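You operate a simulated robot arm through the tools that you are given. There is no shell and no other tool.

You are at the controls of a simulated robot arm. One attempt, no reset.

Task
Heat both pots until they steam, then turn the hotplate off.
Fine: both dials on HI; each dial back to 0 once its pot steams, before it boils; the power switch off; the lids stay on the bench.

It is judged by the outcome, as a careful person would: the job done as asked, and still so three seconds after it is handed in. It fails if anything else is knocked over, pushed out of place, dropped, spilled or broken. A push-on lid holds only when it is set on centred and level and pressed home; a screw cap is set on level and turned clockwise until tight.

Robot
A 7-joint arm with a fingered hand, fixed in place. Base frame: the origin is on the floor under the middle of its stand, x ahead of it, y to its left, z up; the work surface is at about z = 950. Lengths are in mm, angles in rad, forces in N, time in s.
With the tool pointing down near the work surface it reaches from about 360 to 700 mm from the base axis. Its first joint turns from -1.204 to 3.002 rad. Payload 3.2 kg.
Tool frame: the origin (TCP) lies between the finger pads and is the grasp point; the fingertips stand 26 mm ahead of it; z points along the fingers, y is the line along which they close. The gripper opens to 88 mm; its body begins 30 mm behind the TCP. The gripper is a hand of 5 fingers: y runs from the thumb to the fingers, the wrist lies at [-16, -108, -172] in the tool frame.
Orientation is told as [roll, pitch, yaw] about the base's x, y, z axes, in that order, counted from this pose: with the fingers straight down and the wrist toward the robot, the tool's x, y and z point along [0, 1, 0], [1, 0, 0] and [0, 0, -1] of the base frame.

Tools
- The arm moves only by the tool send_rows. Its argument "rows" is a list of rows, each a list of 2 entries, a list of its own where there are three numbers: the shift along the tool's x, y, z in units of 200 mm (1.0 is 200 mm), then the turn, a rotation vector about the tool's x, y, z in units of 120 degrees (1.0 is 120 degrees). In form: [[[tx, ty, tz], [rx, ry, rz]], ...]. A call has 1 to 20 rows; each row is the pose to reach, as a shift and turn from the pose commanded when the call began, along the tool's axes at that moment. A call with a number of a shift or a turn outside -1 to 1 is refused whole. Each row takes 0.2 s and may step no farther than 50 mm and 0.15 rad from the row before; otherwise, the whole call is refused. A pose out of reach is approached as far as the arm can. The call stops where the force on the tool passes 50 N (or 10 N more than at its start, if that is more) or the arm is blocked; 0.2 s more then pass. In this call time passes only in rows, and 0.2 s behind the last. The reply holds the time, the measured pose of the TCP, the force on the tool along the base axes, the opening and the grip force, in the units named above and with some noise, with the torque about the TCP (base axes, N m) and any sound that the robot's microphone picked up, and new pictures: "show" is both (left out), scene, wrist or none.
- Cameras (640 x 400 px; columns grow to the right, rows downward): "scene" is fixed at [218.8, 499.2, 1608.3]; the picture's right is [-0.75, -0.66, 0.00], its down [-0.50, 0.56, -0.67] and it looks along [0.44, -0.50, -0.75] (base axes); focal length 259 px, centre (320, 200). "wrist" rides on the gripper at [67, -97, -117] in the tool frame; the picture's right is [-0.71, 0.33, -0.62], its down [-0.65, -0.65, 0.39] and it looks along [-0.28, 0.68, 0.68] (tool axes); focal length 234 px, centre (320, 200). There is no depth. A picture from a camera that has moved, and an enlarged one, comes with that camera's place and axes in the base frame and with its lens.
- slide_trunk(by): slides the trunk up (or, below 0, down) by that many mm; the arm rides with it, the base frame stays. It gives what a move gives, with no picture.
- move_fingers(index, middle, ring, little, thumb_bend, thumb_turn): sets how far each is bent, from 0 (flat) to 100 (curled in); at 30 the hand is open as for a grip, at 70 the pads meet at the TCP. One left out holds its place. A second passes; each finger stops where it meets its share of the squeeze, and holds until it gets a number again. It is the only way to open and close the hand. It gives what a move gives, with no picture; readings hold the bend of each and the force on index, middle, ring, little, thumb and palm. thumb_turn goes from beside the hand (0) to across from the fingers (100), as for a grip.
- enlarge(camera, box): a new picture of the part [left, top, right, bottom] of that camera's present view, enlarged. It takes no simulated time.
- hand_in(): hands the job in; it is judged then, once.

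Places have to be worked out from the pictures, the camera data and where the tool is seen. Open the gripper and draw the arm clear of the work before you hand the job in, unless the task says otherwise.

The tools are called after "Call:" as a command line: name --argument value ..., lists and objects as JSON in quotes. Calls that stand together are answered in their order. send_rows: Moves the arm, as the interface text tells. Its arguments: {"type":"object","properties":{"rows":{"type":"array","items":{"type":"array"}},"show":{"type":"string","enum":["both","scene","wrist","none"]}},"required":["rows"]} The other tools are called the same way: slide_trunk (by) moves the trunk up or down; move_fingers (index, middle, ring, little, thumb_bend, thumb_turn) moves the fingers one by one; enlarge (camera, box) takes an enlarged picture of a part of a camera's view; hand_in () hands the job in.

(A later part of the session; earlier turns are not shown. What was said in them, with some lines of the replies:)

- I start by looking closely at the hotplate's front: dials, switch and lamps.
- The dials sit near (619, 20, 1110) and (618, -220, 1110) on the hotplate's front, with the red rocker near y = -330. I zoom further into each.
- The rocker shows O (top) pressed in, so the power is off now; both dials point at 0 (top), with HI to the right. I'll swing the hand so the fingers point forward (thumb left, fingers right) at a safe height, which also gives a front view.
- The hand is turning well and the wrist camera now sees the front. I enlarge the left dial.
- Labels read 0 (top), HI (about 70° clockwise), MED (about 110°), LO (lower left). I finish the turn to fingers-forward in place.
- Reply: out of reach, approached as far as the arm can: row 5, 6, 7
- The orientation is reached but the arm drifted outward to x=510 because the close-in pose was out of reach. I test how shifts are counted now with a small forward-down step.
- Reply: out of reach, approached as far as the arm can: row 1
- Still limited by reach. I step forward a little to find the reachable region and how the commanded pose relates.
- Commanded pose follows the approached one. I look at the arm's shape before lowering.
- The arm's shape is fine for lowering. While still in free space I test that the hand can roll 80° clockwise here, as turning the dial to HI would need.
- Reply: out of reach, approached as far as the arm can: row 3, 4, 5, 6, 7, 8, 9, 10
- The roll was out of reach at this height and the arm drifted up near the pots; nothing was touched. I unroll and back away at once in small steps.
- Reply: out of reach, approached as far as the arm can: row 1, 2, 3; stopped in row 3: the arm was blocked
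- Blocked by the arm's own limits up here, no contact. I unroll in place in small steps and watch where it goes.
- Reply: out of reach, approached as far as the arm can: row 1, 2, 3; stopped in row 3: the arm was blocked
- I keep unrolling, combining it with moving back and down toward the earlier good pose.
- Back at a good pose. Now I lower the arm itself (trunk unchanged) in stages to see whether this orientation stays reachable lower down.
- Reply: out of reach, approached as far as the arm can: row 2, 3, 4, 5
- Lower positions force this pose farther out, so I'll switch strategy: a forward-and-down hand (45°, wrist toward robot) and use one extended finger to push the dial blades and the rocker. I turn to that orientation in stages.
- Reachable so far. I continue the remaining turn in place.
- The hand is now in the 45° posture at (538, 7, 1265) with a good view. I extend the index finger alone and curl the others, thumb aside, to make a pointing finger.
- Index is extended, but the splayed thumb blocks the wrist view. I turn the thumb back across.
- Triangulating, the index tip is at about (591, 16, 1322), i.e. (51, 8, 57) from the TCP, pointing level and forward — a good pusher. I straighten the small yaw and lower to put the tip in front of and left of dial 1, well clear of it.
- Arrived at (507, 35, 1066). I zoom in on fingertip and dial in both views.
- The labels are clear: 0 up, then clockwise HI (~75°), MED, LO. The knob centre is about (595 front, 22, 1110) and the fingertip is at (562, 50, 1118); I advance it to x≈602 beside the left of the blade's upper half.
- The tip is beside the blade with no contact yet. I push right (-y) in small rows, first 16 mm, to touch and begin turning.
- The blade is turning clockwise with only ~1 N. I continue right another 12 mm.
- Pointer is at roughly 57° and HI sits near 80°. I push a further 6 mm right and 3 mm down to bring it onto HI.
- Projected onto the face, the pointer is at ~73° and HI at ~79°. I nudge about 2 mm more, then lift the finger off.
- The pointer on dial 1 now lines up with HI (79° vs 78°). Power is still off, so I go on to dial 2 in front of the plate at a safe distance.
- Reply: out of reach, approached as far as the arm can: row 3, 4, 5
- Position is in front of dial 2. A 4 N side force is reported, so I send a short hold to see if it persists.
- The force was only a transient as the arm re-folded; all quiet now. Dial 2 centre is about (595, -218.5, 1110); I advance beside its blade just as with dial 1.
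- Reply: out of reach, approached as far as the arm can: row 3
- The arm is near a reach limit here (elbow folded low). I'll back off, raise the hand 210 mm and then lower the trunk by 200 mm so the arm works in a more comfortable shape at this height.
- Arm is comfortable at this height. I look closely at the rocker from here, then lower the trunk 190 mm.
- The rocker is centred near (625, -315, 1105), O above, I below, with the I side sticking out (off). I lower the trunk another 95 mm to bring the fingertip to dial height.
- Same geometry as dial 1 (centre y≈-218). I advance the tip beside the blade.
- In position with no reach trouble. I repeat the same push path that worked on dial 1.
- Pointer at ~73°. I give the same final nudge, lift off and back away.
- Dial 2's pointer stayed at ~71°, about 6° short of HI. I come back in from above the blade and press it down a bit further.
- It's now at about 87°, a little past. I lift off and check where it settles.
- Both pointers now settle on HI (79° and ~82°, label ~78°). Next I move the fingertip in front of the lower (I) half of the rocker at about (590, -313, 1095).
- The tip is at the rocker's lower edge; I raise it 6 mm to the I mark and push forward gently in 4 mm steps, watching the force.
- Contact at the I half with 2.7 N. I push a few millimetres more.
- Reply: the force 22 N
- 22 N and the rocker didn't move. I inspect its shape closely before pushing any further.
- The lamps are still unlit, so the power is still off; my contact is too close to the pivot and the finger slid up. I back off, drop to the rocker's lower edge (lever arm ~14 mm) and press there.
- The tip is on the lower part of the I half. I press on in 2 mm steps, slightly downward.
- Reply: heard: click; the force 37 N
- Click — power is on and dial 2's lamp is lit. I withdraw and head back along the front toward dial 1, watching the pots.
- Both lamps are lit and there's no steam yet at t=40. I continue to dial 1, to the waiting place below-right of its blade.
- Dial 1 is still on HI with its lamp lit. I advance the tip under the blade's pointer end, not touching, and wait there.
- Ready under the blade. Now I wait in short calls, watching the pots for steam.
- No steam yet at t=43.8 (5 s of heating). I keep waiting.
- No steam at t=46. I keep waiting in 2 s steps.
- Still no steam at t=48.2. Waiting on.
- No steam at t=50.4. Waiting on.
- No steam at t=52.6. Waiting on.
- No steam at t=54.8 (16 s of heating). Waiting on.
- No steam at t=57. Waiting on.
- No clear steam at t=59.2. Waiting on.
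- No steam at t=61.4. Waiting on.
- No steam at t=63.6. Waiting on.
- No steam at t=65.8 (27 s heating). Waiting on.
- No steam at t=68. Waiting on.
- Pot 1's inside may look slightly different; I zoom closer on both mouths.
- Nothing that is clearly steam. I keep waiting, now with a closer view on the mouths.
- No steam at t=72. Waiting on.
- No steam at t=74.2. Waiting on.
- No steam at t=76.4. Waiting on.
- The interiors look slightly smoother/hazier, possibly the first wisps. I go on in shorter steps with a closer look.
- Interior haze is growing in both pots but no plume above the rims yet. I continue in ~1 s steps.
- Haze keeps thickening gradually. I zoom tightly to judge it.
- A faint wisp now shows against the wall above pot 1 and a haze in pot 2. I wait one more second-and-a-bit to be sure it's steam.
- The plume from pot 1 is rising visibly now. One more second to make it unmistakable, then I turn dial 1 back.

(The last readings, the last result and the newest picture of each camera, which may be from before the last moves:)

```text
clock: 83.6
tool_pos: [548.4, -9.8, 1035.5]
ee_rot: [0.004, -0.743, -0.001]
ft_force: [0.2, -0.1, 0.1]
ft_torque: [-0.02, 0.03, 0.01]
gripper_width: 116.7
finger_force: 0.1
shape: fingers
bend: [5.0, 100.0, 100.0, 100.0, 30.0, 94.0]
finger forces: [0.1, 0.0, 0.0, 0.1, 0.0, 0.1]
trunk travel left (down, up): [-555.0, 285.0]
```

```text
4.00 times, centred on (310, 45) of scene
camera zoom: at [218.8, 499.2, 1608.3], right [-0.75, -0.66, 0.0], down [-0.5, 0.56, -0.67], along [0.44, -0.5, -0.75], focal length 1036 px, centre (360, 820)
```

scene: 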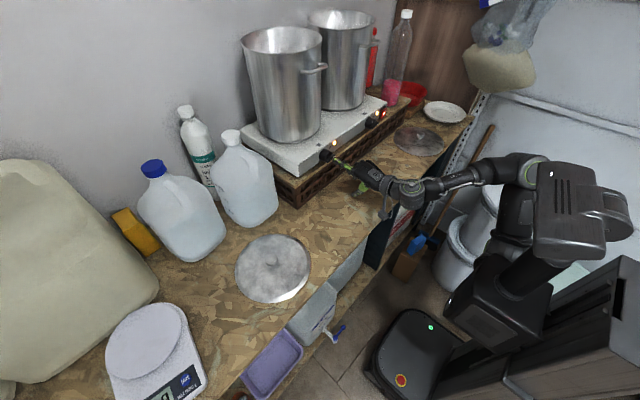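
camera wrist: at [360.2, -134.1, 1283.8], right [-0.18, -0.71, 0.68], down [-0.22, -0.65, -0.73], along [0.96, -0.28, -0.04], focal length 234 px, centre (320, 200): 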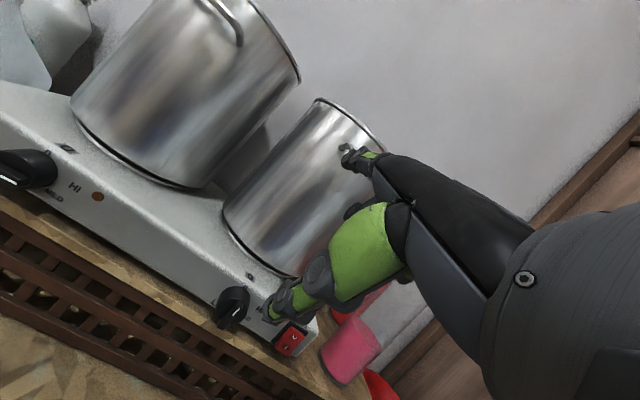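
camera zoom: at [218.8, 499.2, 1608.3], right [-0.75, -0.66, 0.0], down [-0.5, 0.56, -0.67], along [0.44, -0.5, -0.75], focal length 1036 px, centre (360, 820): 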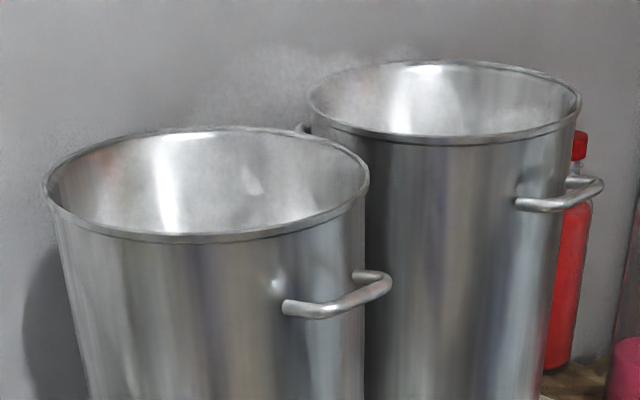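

Clear wisps rise from both pots now. I turn dial 1 back to 0 by pushing its pointer end up and then left.

Call:
send_rows --rows '[[[0.005, 0.0169, -0.0184], [0, 0, 0]], [[0.0025, 0.0305, -0.0331], [0, 0, 0]], [[0, 0.044, -0.0478], [0, 0, 0]], [[-0.002, 0.0576, -0.0625], [0, 0, 0]], [[0.001, 0.0711, -0.0772], [0, 0, 0]], [[0.006, 0.0813, -0.0883], [0, 0, 0]], [[0.015, 0.0897, -0.0975], [0, 0, 0]], [[0.023, 0.0965, -0.1048], [0, 0, 0]]]' --show "none"

Call:
enlarge --camera "wrist" --box '[280, 110, 420, 210]'

Call:
enlarge --camera "scene" --box '[300, 130, 380, 190]'

```text
clock: 85.4
tool_pos: [547.4, -7.8, 1064.9]
ee_rot: [0.006, -0.743, -0.002]
ft_force: [-0.1, 0.2, -1.0]
ft_torque: [-0.02, 0.02, 0.0]
gripper_width: 116.5
finger_force: 0.5
shape: fingers
bend: [5.0, 100.0, 100.0, 100.0, 30.0, 94.0]
finger forces: [0.2, 0.0, 0.0, 0.0, 0.0, 0.0]
trunk travel left (down, up): [-555.0, 285.0]
```

```text
4.00 times, centred on (350, 160) of wrist
camera zoom: at [397.4, 58.5, 1085.3], right [-0.18, -0.71, 0.68], down [-0.22, -0.65, -0.73], along [0.96, -0.28, -0.04], focal length 937 px, centre (200, 360)
```

zoom: 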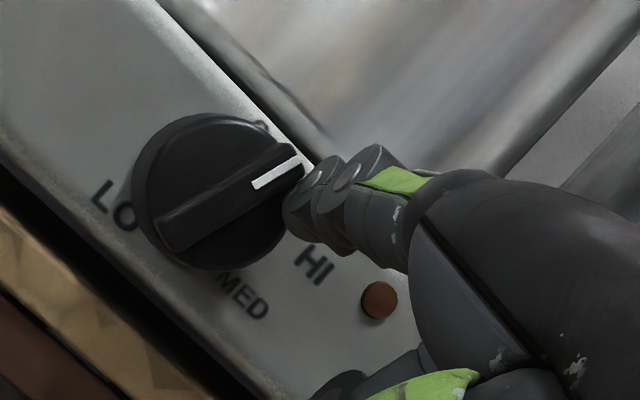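

```text
6.67 times, centred on (340, 160) of scene
camera zoom: at [218.8, 499.2, 1608.3], right [-0.75, -0.66, 0.0], down [-0.5, 0.56, -0.67], along [0.44, -0.5, -0.75], focal length 1726 px, centre (187, 467)
```

zoom: 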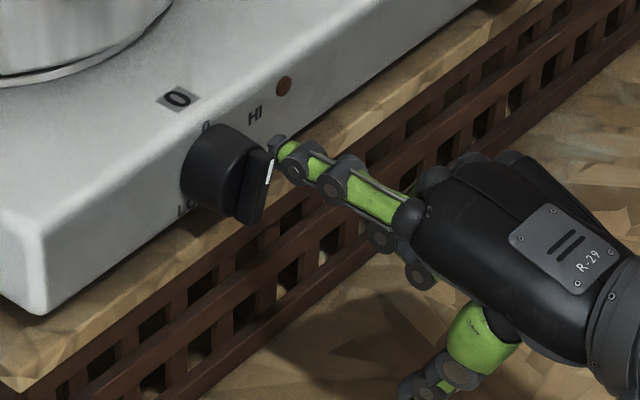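

Dial 1's lamp is out and the pointer is at ~19°. I push the rest of the way left to 0.

Call:
send_rows --rows '[[[0.012, 0.001, -0.001], [0, 0, 0]], [[0.024, 0.002, -0.002], [0, 0, 0]], [[0.033, 0.002, -0.002], [0, 0, 0]]]' --show "none"

Call:
enlarge --camera "wrist" --box '[280, 110, 420, 210]'

Call:
enlarge --camera "scene" --box '[230, 0, 390, 90]'

```text
clock: 86.2
tool_pos: [547.8, -1.3, 1064.9]
ee_rot: [0.006, -0.742, -0.002]
ft_force: [-0.4, -0.8, -0.5]
ft_torque: [0.08, -0.03, -0.07]
gripper_width: 116.7
finger_force: 1.0
shape: fingers
bend: [5.0, 100.0, 100.0, 100.0, 30.0, 94.0]
finger forces: [1.6, 0.0, 0.0, 0.1, 0.0, 0.1]
trunk travel left (down, up): [-555.0, 285.0]
```

```text
4.00 times, centred on (350, 160) of wrist
camera zoom: at [397.4, 65.0, 1086.0], right [-0.18, -0.71, 0.68], down [-0.22, -0.65, -0.73], along [0.96, -0.28, -0.04], focal length 937 px, centre (200, 360)
```

zoom: 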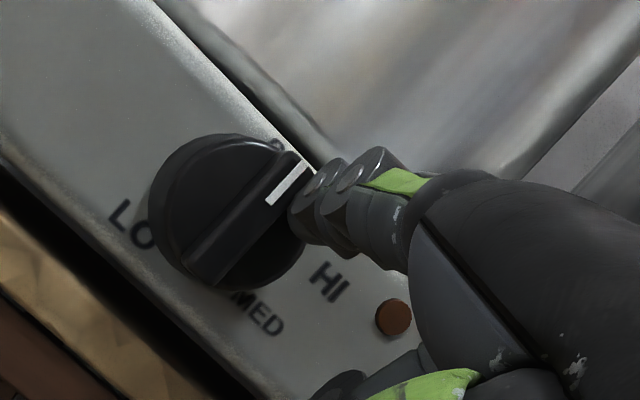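

```text
4.00 times, centred on (310, 45) of scene
camera zoom: at [218.8, 499.2, 1608.3], right [-0.75, -0.66, 0.0], down [-0.5, 0.56, -0.67], along [0.44, -0.5, -0.75], focal length 1036 px, centre (360, 820)
```

zoom: 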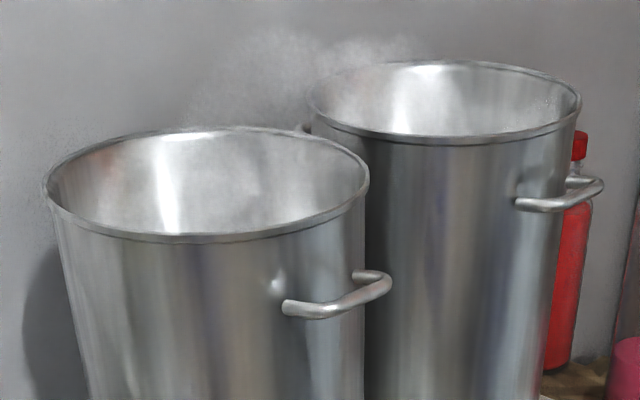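

Dial 1 is at 0 (1.6°), lamp out; both pots steam clearly. I hurry to dial 2.

Call:
send_rows --rows '[[[-0.025, -0.114, -0.105], [0, 0, 0]], [[-0.25, -0.1479, -0.0682], [0, 0, 0]], [[-0.475, -0.1817, -0.0314], [0, 0, 0]], [[-0.7, -0.219, 0.009], [0, 0, 0]], [[-0.94, -0.219, 0.009], [0, 0, 0]]]' --show "none"

```text
clock: 87.4
tool_pos: [516.3, -188.4, 1036.6]
ee_rot: [0.005, -0.742, -0.002]
ft_force: [-0.5, 1.0, 0.0]
ft_torque: [0.03, -0.02, 0.0]
gripper_width: 116.7
finger_force: 0.0
shape: fingers
bend: [5.0, 100.0, 100.0, 100.0, 30.0, 94.0]
finger forces: [0.0, 0.0, 0.0, 0.1, 0.0, 0.1]
trunk travel left (down, up): [-555.0, 285.0]
```

Next I slide under dial 2's blade.

Call:
send_rows --rows '[[[-0.225, 0, 0], [0, 0, 0]], [[-0.308, 0.0245, 0.0326], [0, 0, 0]], [[-0.308, 0.1127, 0.1139], [0, 0, 0]]]' --show "none"

Call:
enlarge --camera "wrist" --box '[280, 110, 420, 210]'

Call:
enlarge --camera "scene" --box '[230, 0, 390, 90]'

```text
clock: 88.2
tool_pos: [548.9, -250.7, 1032.1]
ee_rot: [0.004, -0.743, 0.001]
ft_force: [-0.1, -0.4, -0.4]
ft_torque: [-0.01, 0.04, -0.01]
gripper_width: 117.0
finger_force: 0.1
shape: fingers
bend: [5.0, 100.0, 100.0, 100.0, 30.0, 94.0]
finger forces: [0.0, 0.0, 0.0, 0.1, 0.0, 0.0]
trunk travel left (down, up): [-555.0, 285.0]
```

```text
4.00 times, centred on (350, 160) of wrist
camera zoom: at [398.2, -184.3, 1053.1], right [-0.18, -0.71, 0.68], down [-0.22, -0.65, -0.73], along [0.96, -0.28, -0.04], focal length 937 px, centre (200, 360)
```

zoom: 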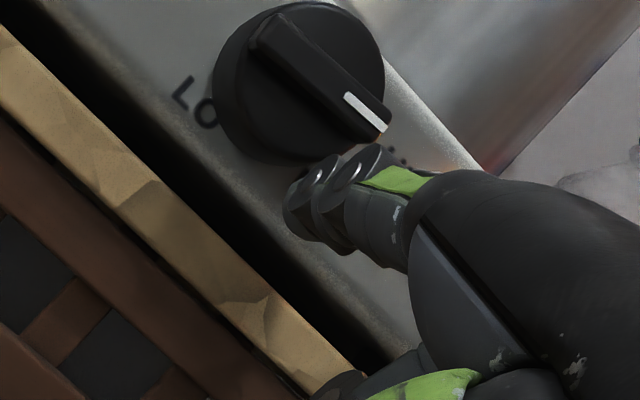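

```text
4.00 times, centred on (310, 45) of scene
camera zoom: at [218.8, 499.2, 1608.3], right [-0.75, -0.66, 0.0], down [-0.5, 0.56, -0.67], along [0.44, -0.5, -0.75], focal length 1036 px, centre (360, 820)
```

zoom: 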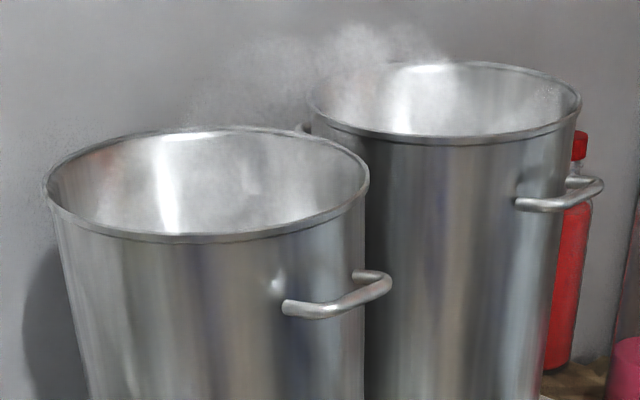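

In place under dial 2's pointer end, and pot 2 steams strongly. I turn dial 2 back to 0 with the same motion.

Call:
send_rows --rows '[[[0.005, 0.0288, -0.0313], [0, 0, 0]], [[0.0025, 0.0423, -0.046], [0, 0, 0]], [[0, 0.0559, -0.0607], [0, 0, 0]], [[-0.002, 0.0694, -0.0754], [0, 0, 0]], [[0.001, 0.083, -0.0901], [0, 0, 0]], [[0.006, 0.0931, -0.1012], [0, 0, 0]], [[0.015, 0.1016, -0.1104], [0, 0, 0]], [[0.023, 0.1084, -0.1177], [0, 0, 0]], [[0.035, 0.1101, -0.1196], [0, 0, 0]], [[0.046, 0.1101, -0.1196], [0, 0, 0]]]' --show "none"

Call:
enlarge --camera "wrist" --box '[280, 110, 420, 210]'

Call:
enlarge --camera "scene" --box '[310, 95, 430, 175]'

```text
clock: 90.4
tool_pos: [548.3, -241.3, 1065.2]
ee_rot: [0.006, -0.743, -0.004]
ft_force: [0.4, -0.6, -1.0]
ft_torque: [0.03, -0.01, -0.1]
gripper_width: 116.9
finger_force: 0.6
shape: fingers
bend: [5.0, 100.0, 100.0, 100.0, 30.0, 94.0]
finger forces: [1.2, 0.0, 0.0, 0.0, 0.0, 0.0]
trunk travel left (down, up): [-555.0, 285.0]
```

```text
4.00 times, centred on (350, 160) of wrist
camera zoom: at [398.2, -175.7, 1085.2], right [-0.18, -0.71, 0.68], down [-0.22, -0.65, -0.73], along [0.96, -0.28, -0.04], focal length 937 px, centre (200, 360)
```

zoom: 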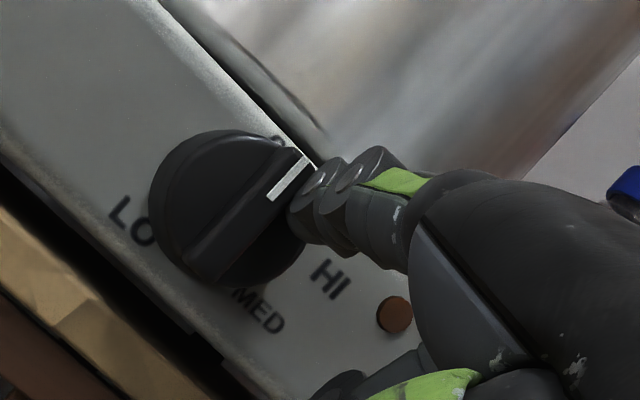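

```text
5.00 times, centred on (370, 135) of scene
camera zoom: at [218.8, 499.2, 1608.3], right [-0.75, -0.66, 0.0], down [-0.5, 0.56, -0.67], along [0.44, -0.5, -0.75], focal length 1295 px, centre (70, 525)
```

zoom: 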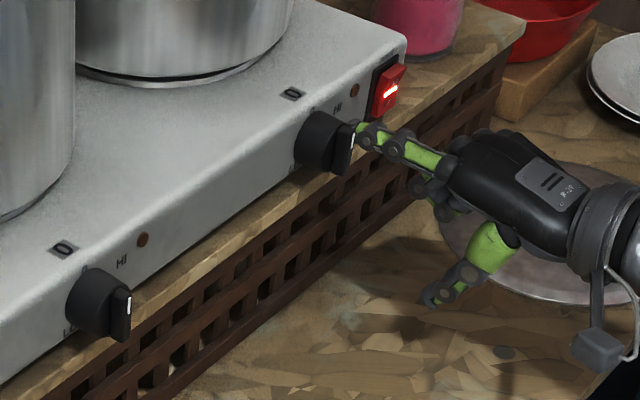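

Both dials are back at 0 and both lamps are out. Next I move to the rocker's upper (O) half to switch the power off.

Call:
send_rows --rows '[[[-0.015, -0.092, -0.0847], [0, 0, 0]], [[-0.225, -0.0886, -0.0884], [0, 0, 0]], [[-0.445, -0.0708, -0.0855], [0, 0, 0]]]' --show "scene"

Call:
enlarge --camera "wrist" --box '[280, 110, 420, 210]'

Call:
enlarge --camera "scene" --box '[360, 90, 400, 120]'

```text
clock: 91.2
tool_pos: [525.0, -329.9, 1066.5]
ee_rot: [0.005, -0.744, -0.002]
ft_force: [0.0, -0.5, 0.2]
ft_torque: [0.0, 0.0, 0.03]
gripper_width: 116.7
finger_force: 0.0
shape: fingers
bend: [5.0, 100.0, 100.0, 100.0, 30.0, 94.0]
finger forces: [0.0, 0.0, 0.0, 0.1, 0.0, 0.1]
trunk travel left (down, up): [-555.0, 285.0]
```

scene: 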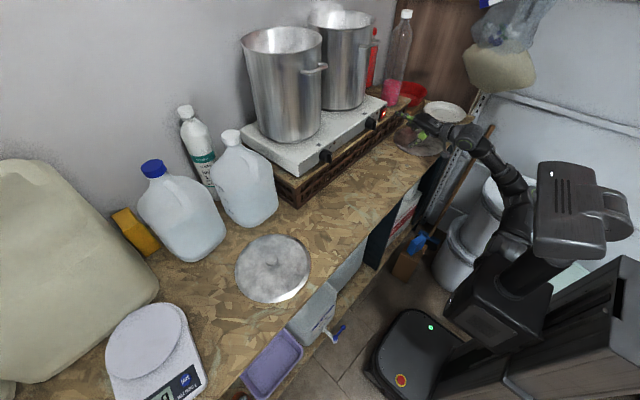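

```text
4.00 times, centred on (350, 160) of wrist
camera zoom: at [374.2, -264.9, 1086.6], right [-0.18, -0.71, 0.68], down [-0.22, -0.65, -0.73], along [0.96, -0.28, -0.04], focal length 937 px, centre (200, 360)
```

zoom: 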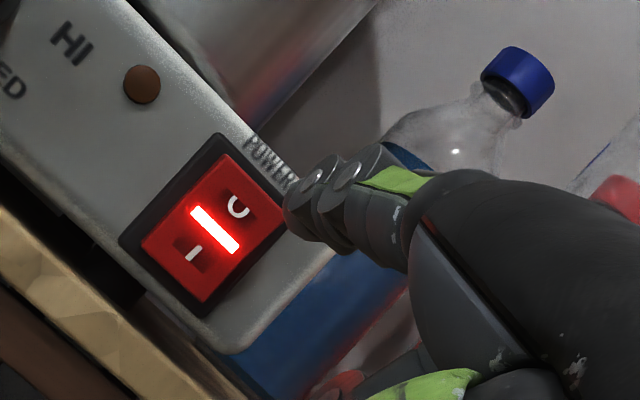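

```text
13.33 times, centred on (380, 105) of scene
camera zoom: at [218.8, 499.2, 1608.3], right [-0.75, -0.66, 0.0], down [-0.5, 0.56, -0.67], along [0.44, -0.5, -0.75], focal length 3453 px, centre (-480, 1467)
```

zoom: 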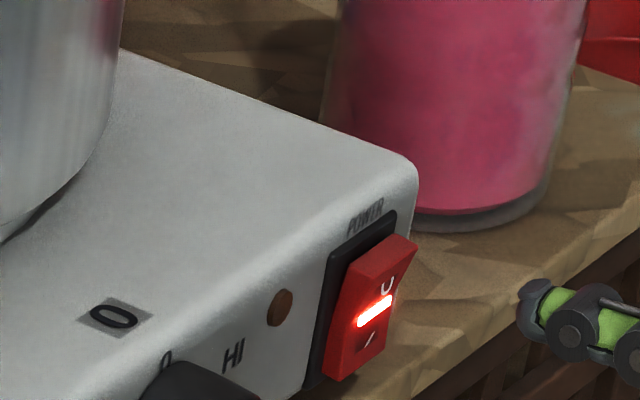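

The tip is level with the upper part of the rocker (O), 3 mm below its top edge. I press forward.

Call:
send_rows --rows '[[[0, 0.0662, 0.061], [0, 0, 0]], [[0, 0.1251, 0.1151], [0, 0, 0]], [[0, 0.1398, 0.1287], [0, 0, 0]], [[0, 0.1525, 0.137], [0, 0, 0]], [[0, 0.1653, 0.1453], [0, 0, 0]], [[0, 0.178, 0.1537], [0, 0, 0]]]' --show "none"

Call:
enlarge --camera "scene" --box '[360, 90, 400, 120]'

Call:
enlarge --camera "wrist" --box '[280, 110, 420, 210]'

```text
clock: 92.6
tool_pos: [568.6, -330.4, 1072.4]
ee_rot: [0.004, -0.748, -0.001]
ft_force: [-15.5, 0.2, 0.0]
ft_torque: [0.02, -0.75, 0.19]
gripper_width: 114.4
finger_force: 7.3
shape: fingers
bend: [6.0, 100.0, 100.0, 100.0, 30.0, 94.0]
finger forces: [14.2, 0.0, 0.0, 0.0, 0.1, 0.1]
trunk travel left (down, up): [-555.0, 285.0]
heard: click
```

```text
13.33 times, centred on (380, 105) of scene
camera zoom: at [218.8, 499.2, 1608.3], right [-0.75, -0.66, 0.0], down [-0.5, 0.56, -0.67], along [0.44, -0.5, -0.75], focal length 3453 px, centre (-480, 1467)
```

zoom: 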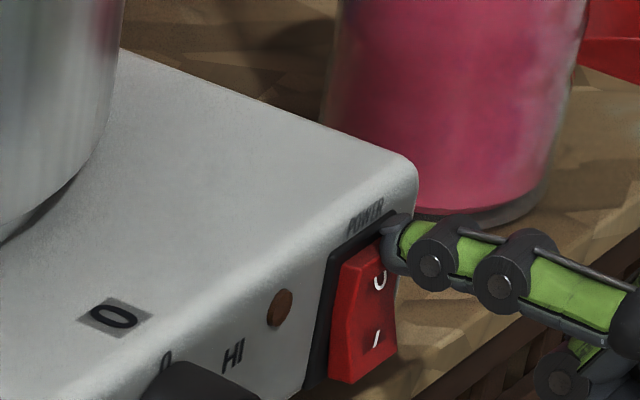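

```text
4.00 times, centred on (350, 160) of wrist
camera zoom: at [418.2, -264.2, 1091.6], right [-0.18, -0.71, 0.68], down [-0.21, -0.65, -0.73], along [0.96, -0.28, -0.03], focal length 937 px, centre (200, 360)
```

zoom: 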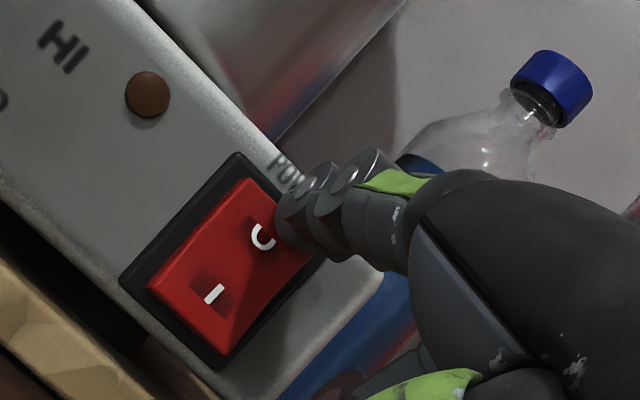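

Click — the rocker's light is out and O is pressed: power off. I withdraw the hand back and up.

Call:
send_rows --rows '[[[0, -0.1104, -0.1016], [0, 0, 0]], [[0, -0.153, -0.2768], [0, 0, 0]], [[0, -0.0727, -0.4747], [0, 0, 0]], [[0, 0.0444, -0.6388], [0, 0, 0]]]'

Call:
enlarge --camera "scene" --box '[230, 0, 430, 190]'

Call:
enlarge --camera "scene" --box '[310, 95, 430, 175]'

```text
clock: 93.6
tool_pos: [493.4, -328.5, 1168.3]
ee_rot: [0.003, -0.742, -0.001]
ft_force: [-0.1, 0.3, -0.3]
ft_torque: [-0.02, 0.0, 0.05]
gripper_width: 116.7
finger_force: 0.1
shape: fingers
bend: [5.0, 100.0, 100.0, 100.0, 30.0, 94.0]
finger forces: [0.0, 0.0, 0.0, 0.0, 0.0, 0.0]
trunk travel left (down, up): [-555.0, 285.0]
camera wrist: at [342.7, -262.7, 1188.5], right [-0.18, -0.71, 0.68], down [-0.22, -0.65, -0.73], along [0.96, -0.28, -0.04], focal length 234 px, centre (320, 200)
```

scene: 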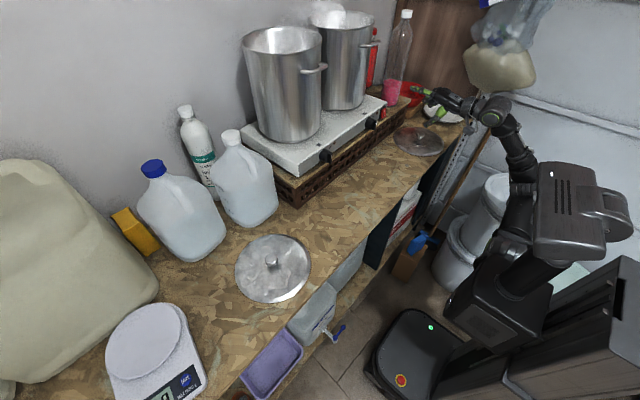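
wrist: 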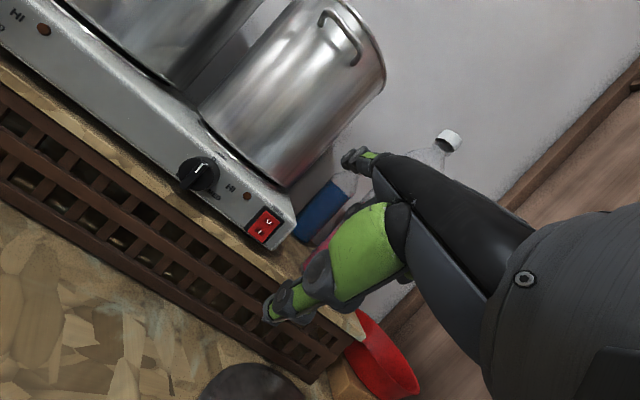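

```text
2.11 times, centred on (330, 95) of scene
camera zoom: at [218.8, 499.2, 1608.3], right [-0.75, -0.66, 0.0], down [-0.5, 0.56, -0.67], along [0.44, -0.5, -0.75], focal length 545 px, centre (299, 421)
```

zoom: 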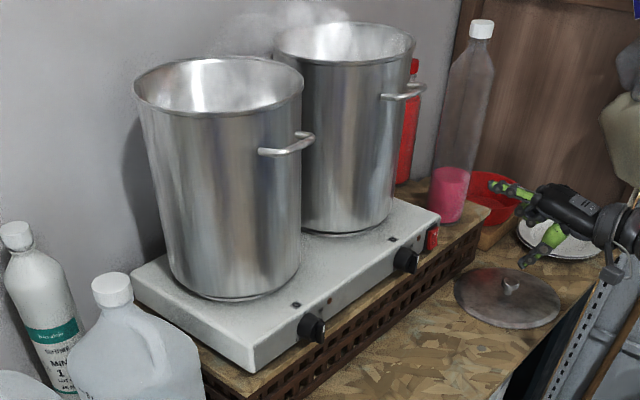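

```text
5.00 times, centred on (370, 135) of scene
camera zoom: at [218.8, 499.2, 1608.3], right [-0.75, -0.66, 0.0], down [-0.5, 0.56, -0.67], along [0.44, -0.5, -0.75], focal length 1295 px, centre (70, 525)
```

zoom: 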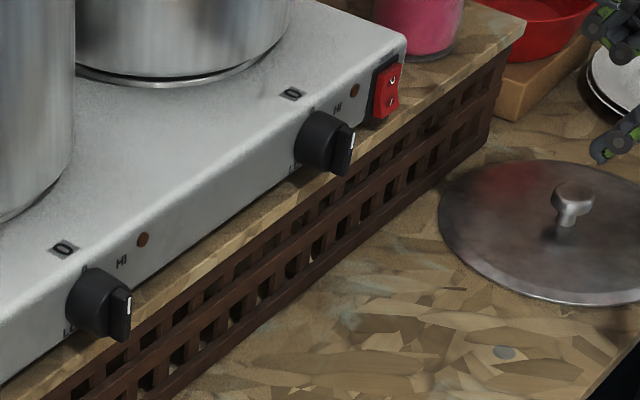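

Everything is off and steam still rises. I check both dials' zero alignment closely.

Call:
enlarge --camera "wrist" --box '[150, 130, 300, 250]'

Call:
enlarge --camera "scene" --box '[310, 135, 350, 165]'

Call:
enlarge --camera "scene" --box '[360, 100, 400, 130]'

```text
3.33 times, centred on (225, 190) of wrist
camera zoom: at [342.7, -262.7, 1188.5], right [-0.18, -0.71, 0.68], down [-0.22, -0.65, -0.73], along [0.96, -0.28, -0.04], focal length 781 px, centre (637, 233)
```

zoom: 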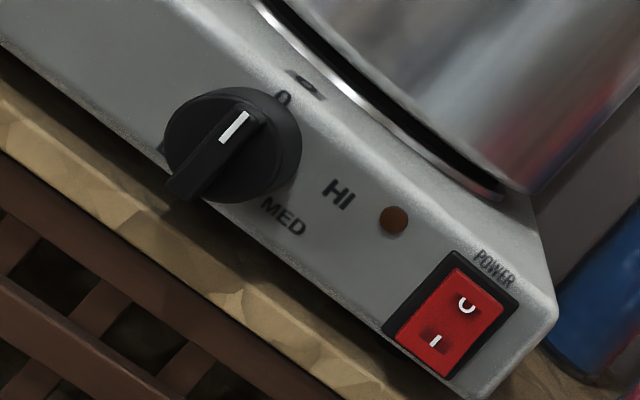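

```text
13.33 times, centred on (330, 150) of scene
camera zoom: at [218.8, 499.2, 1608.3], right [-0.75, -0.66, 0.0], down [-0.5, 0.56, -0.67], along [0.44, -0.5, -0.75], focal length 3453 px, centre (187, 867)
```

zoom: 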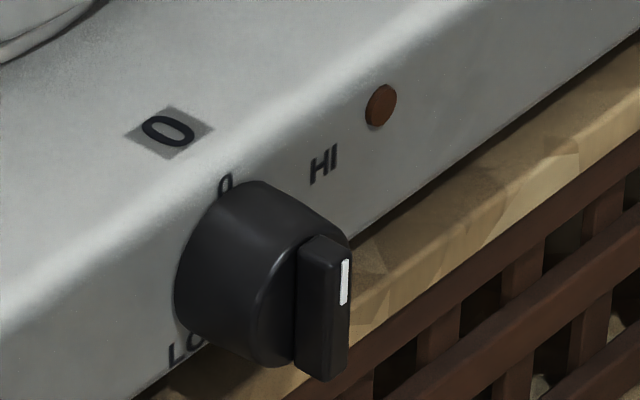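

```text
13.33 times, centred on (380, 115) of scene
camera zoom: at [218.8, 499.2, 1608.3], right [-0.75, -0.66, 0.0], down [-0.5, 0.56, -0.67], along [0.44, -0.5, -0.75], focal length 3453 px, centre (-480, 1333)
```

zoom: 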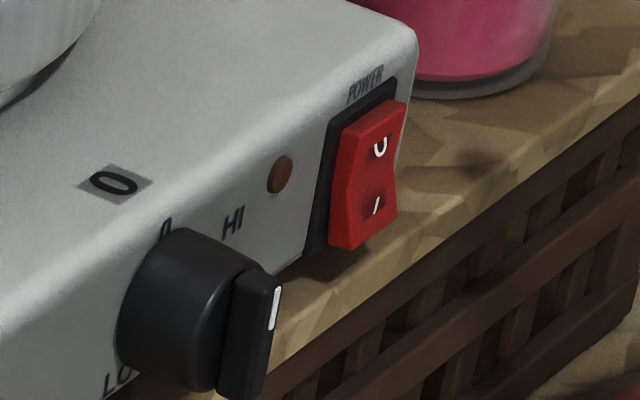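

Dial 1 looks identical to its starting picture, dial 2 and the rocker are at 0/O, and the plate hasn't shifted. I open the hand and draw the arm further back.

Call:
move_fingers --index 30 --middle 30 --ring 30 --little 30 --thumb_bend 30

Call:
send_rows --rows '[[[0.1, -0.02, -0.14], [0, 0, 0]], [[0.2, -0.03, -0.28], [0, 0, 0]], [[0.3, -0.04, -0.4], [0, 0, 0]]]'

```text
clock: 94.6
tool_pos: [494.3, -329.2, 1165.9]
ee_rot: [0.005, -0.743, -0.002]
ft_force: [-0.7, 0.4, -0.9]
ft_torque: [0.01, 0.0, -0.03]
gripper_width: 88.3
finger_force: 0.1
shape: fingers
bend: [30.0, 30.0, 30.0, 30.0, 30.0, 94.0]
finger forces: [0.1, 0.0, 0.1, 0.1, 0.0, 0.0]
trunk travel left (down, up): [-555.0, 285.0]
```

```text
clock: 95.4
tool_pos: [434.1, -267.0, 1221.5]
ee_rot: [0.005, -0.743, -0.001]
ft_force: [-0.3, -0.3, -0.6]
ft_torque: [-0.01, 0.0, -0.05]
gripper_width: 88.3
finger_force: 0.0
shape: fingers
bend: [30.0, 30.0, 30.0, 30.0, 30.0, 94.0]
finger forces: [0.0, 0.1, 0.1, 0.0, 0.0, 0.0]
trunk travel left (down, up): [-555.0, 285.0]
camera wrist: at [282.8, -201.1, 1241.9], right [-0.18, -0.71, 0.68], down [-0.22, -0.65, -0.73], along [0.96, -0.28, -0.04], focal length 234 px, centre (320, 200)
```

scene: 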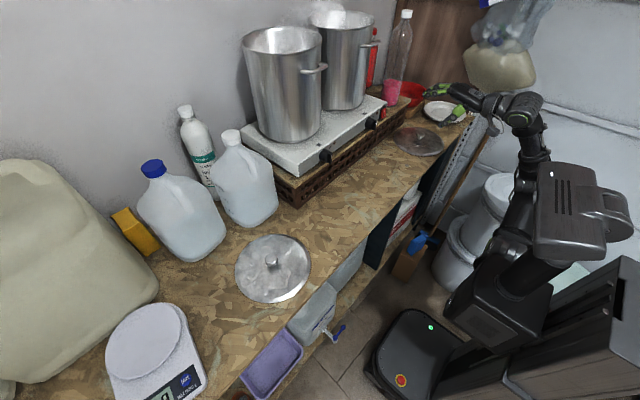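
wrist: 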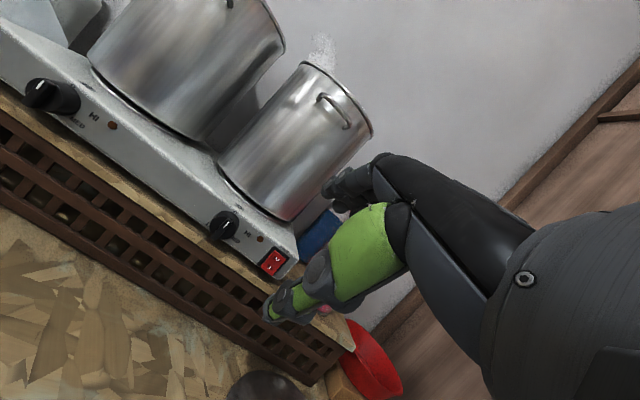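

Both pots still steam gently, both dials are at 0, the power is off, the lids lie on the bench, and the arm is clear with the hand open. I hand the job in.

Call:
hand_in

```text
The job is handed in.
```

Both pots were heated on HI until they steamed, then everything was turned off, and I handed the job in.

- **Dials:** I set both to HI, then turned each back to 0 once its pot was steaming: the left one at about 86 s, the right one at about 90 s. I saw no sign of boiling. Both dial lamps are out.
- **Power:** the rocker started out off. I switched it on at about 38 s and off again at about 92 s; its light is out and the O side is pressed in.
- **Bench:** the lids stayed where they were and the hotplate hasn't moved. I drew the arm clear with the hand open.

Early on, one attempted hand turn was out of the arm's reach and it drifted up near the pots. It touched nothing, and I backed it away.
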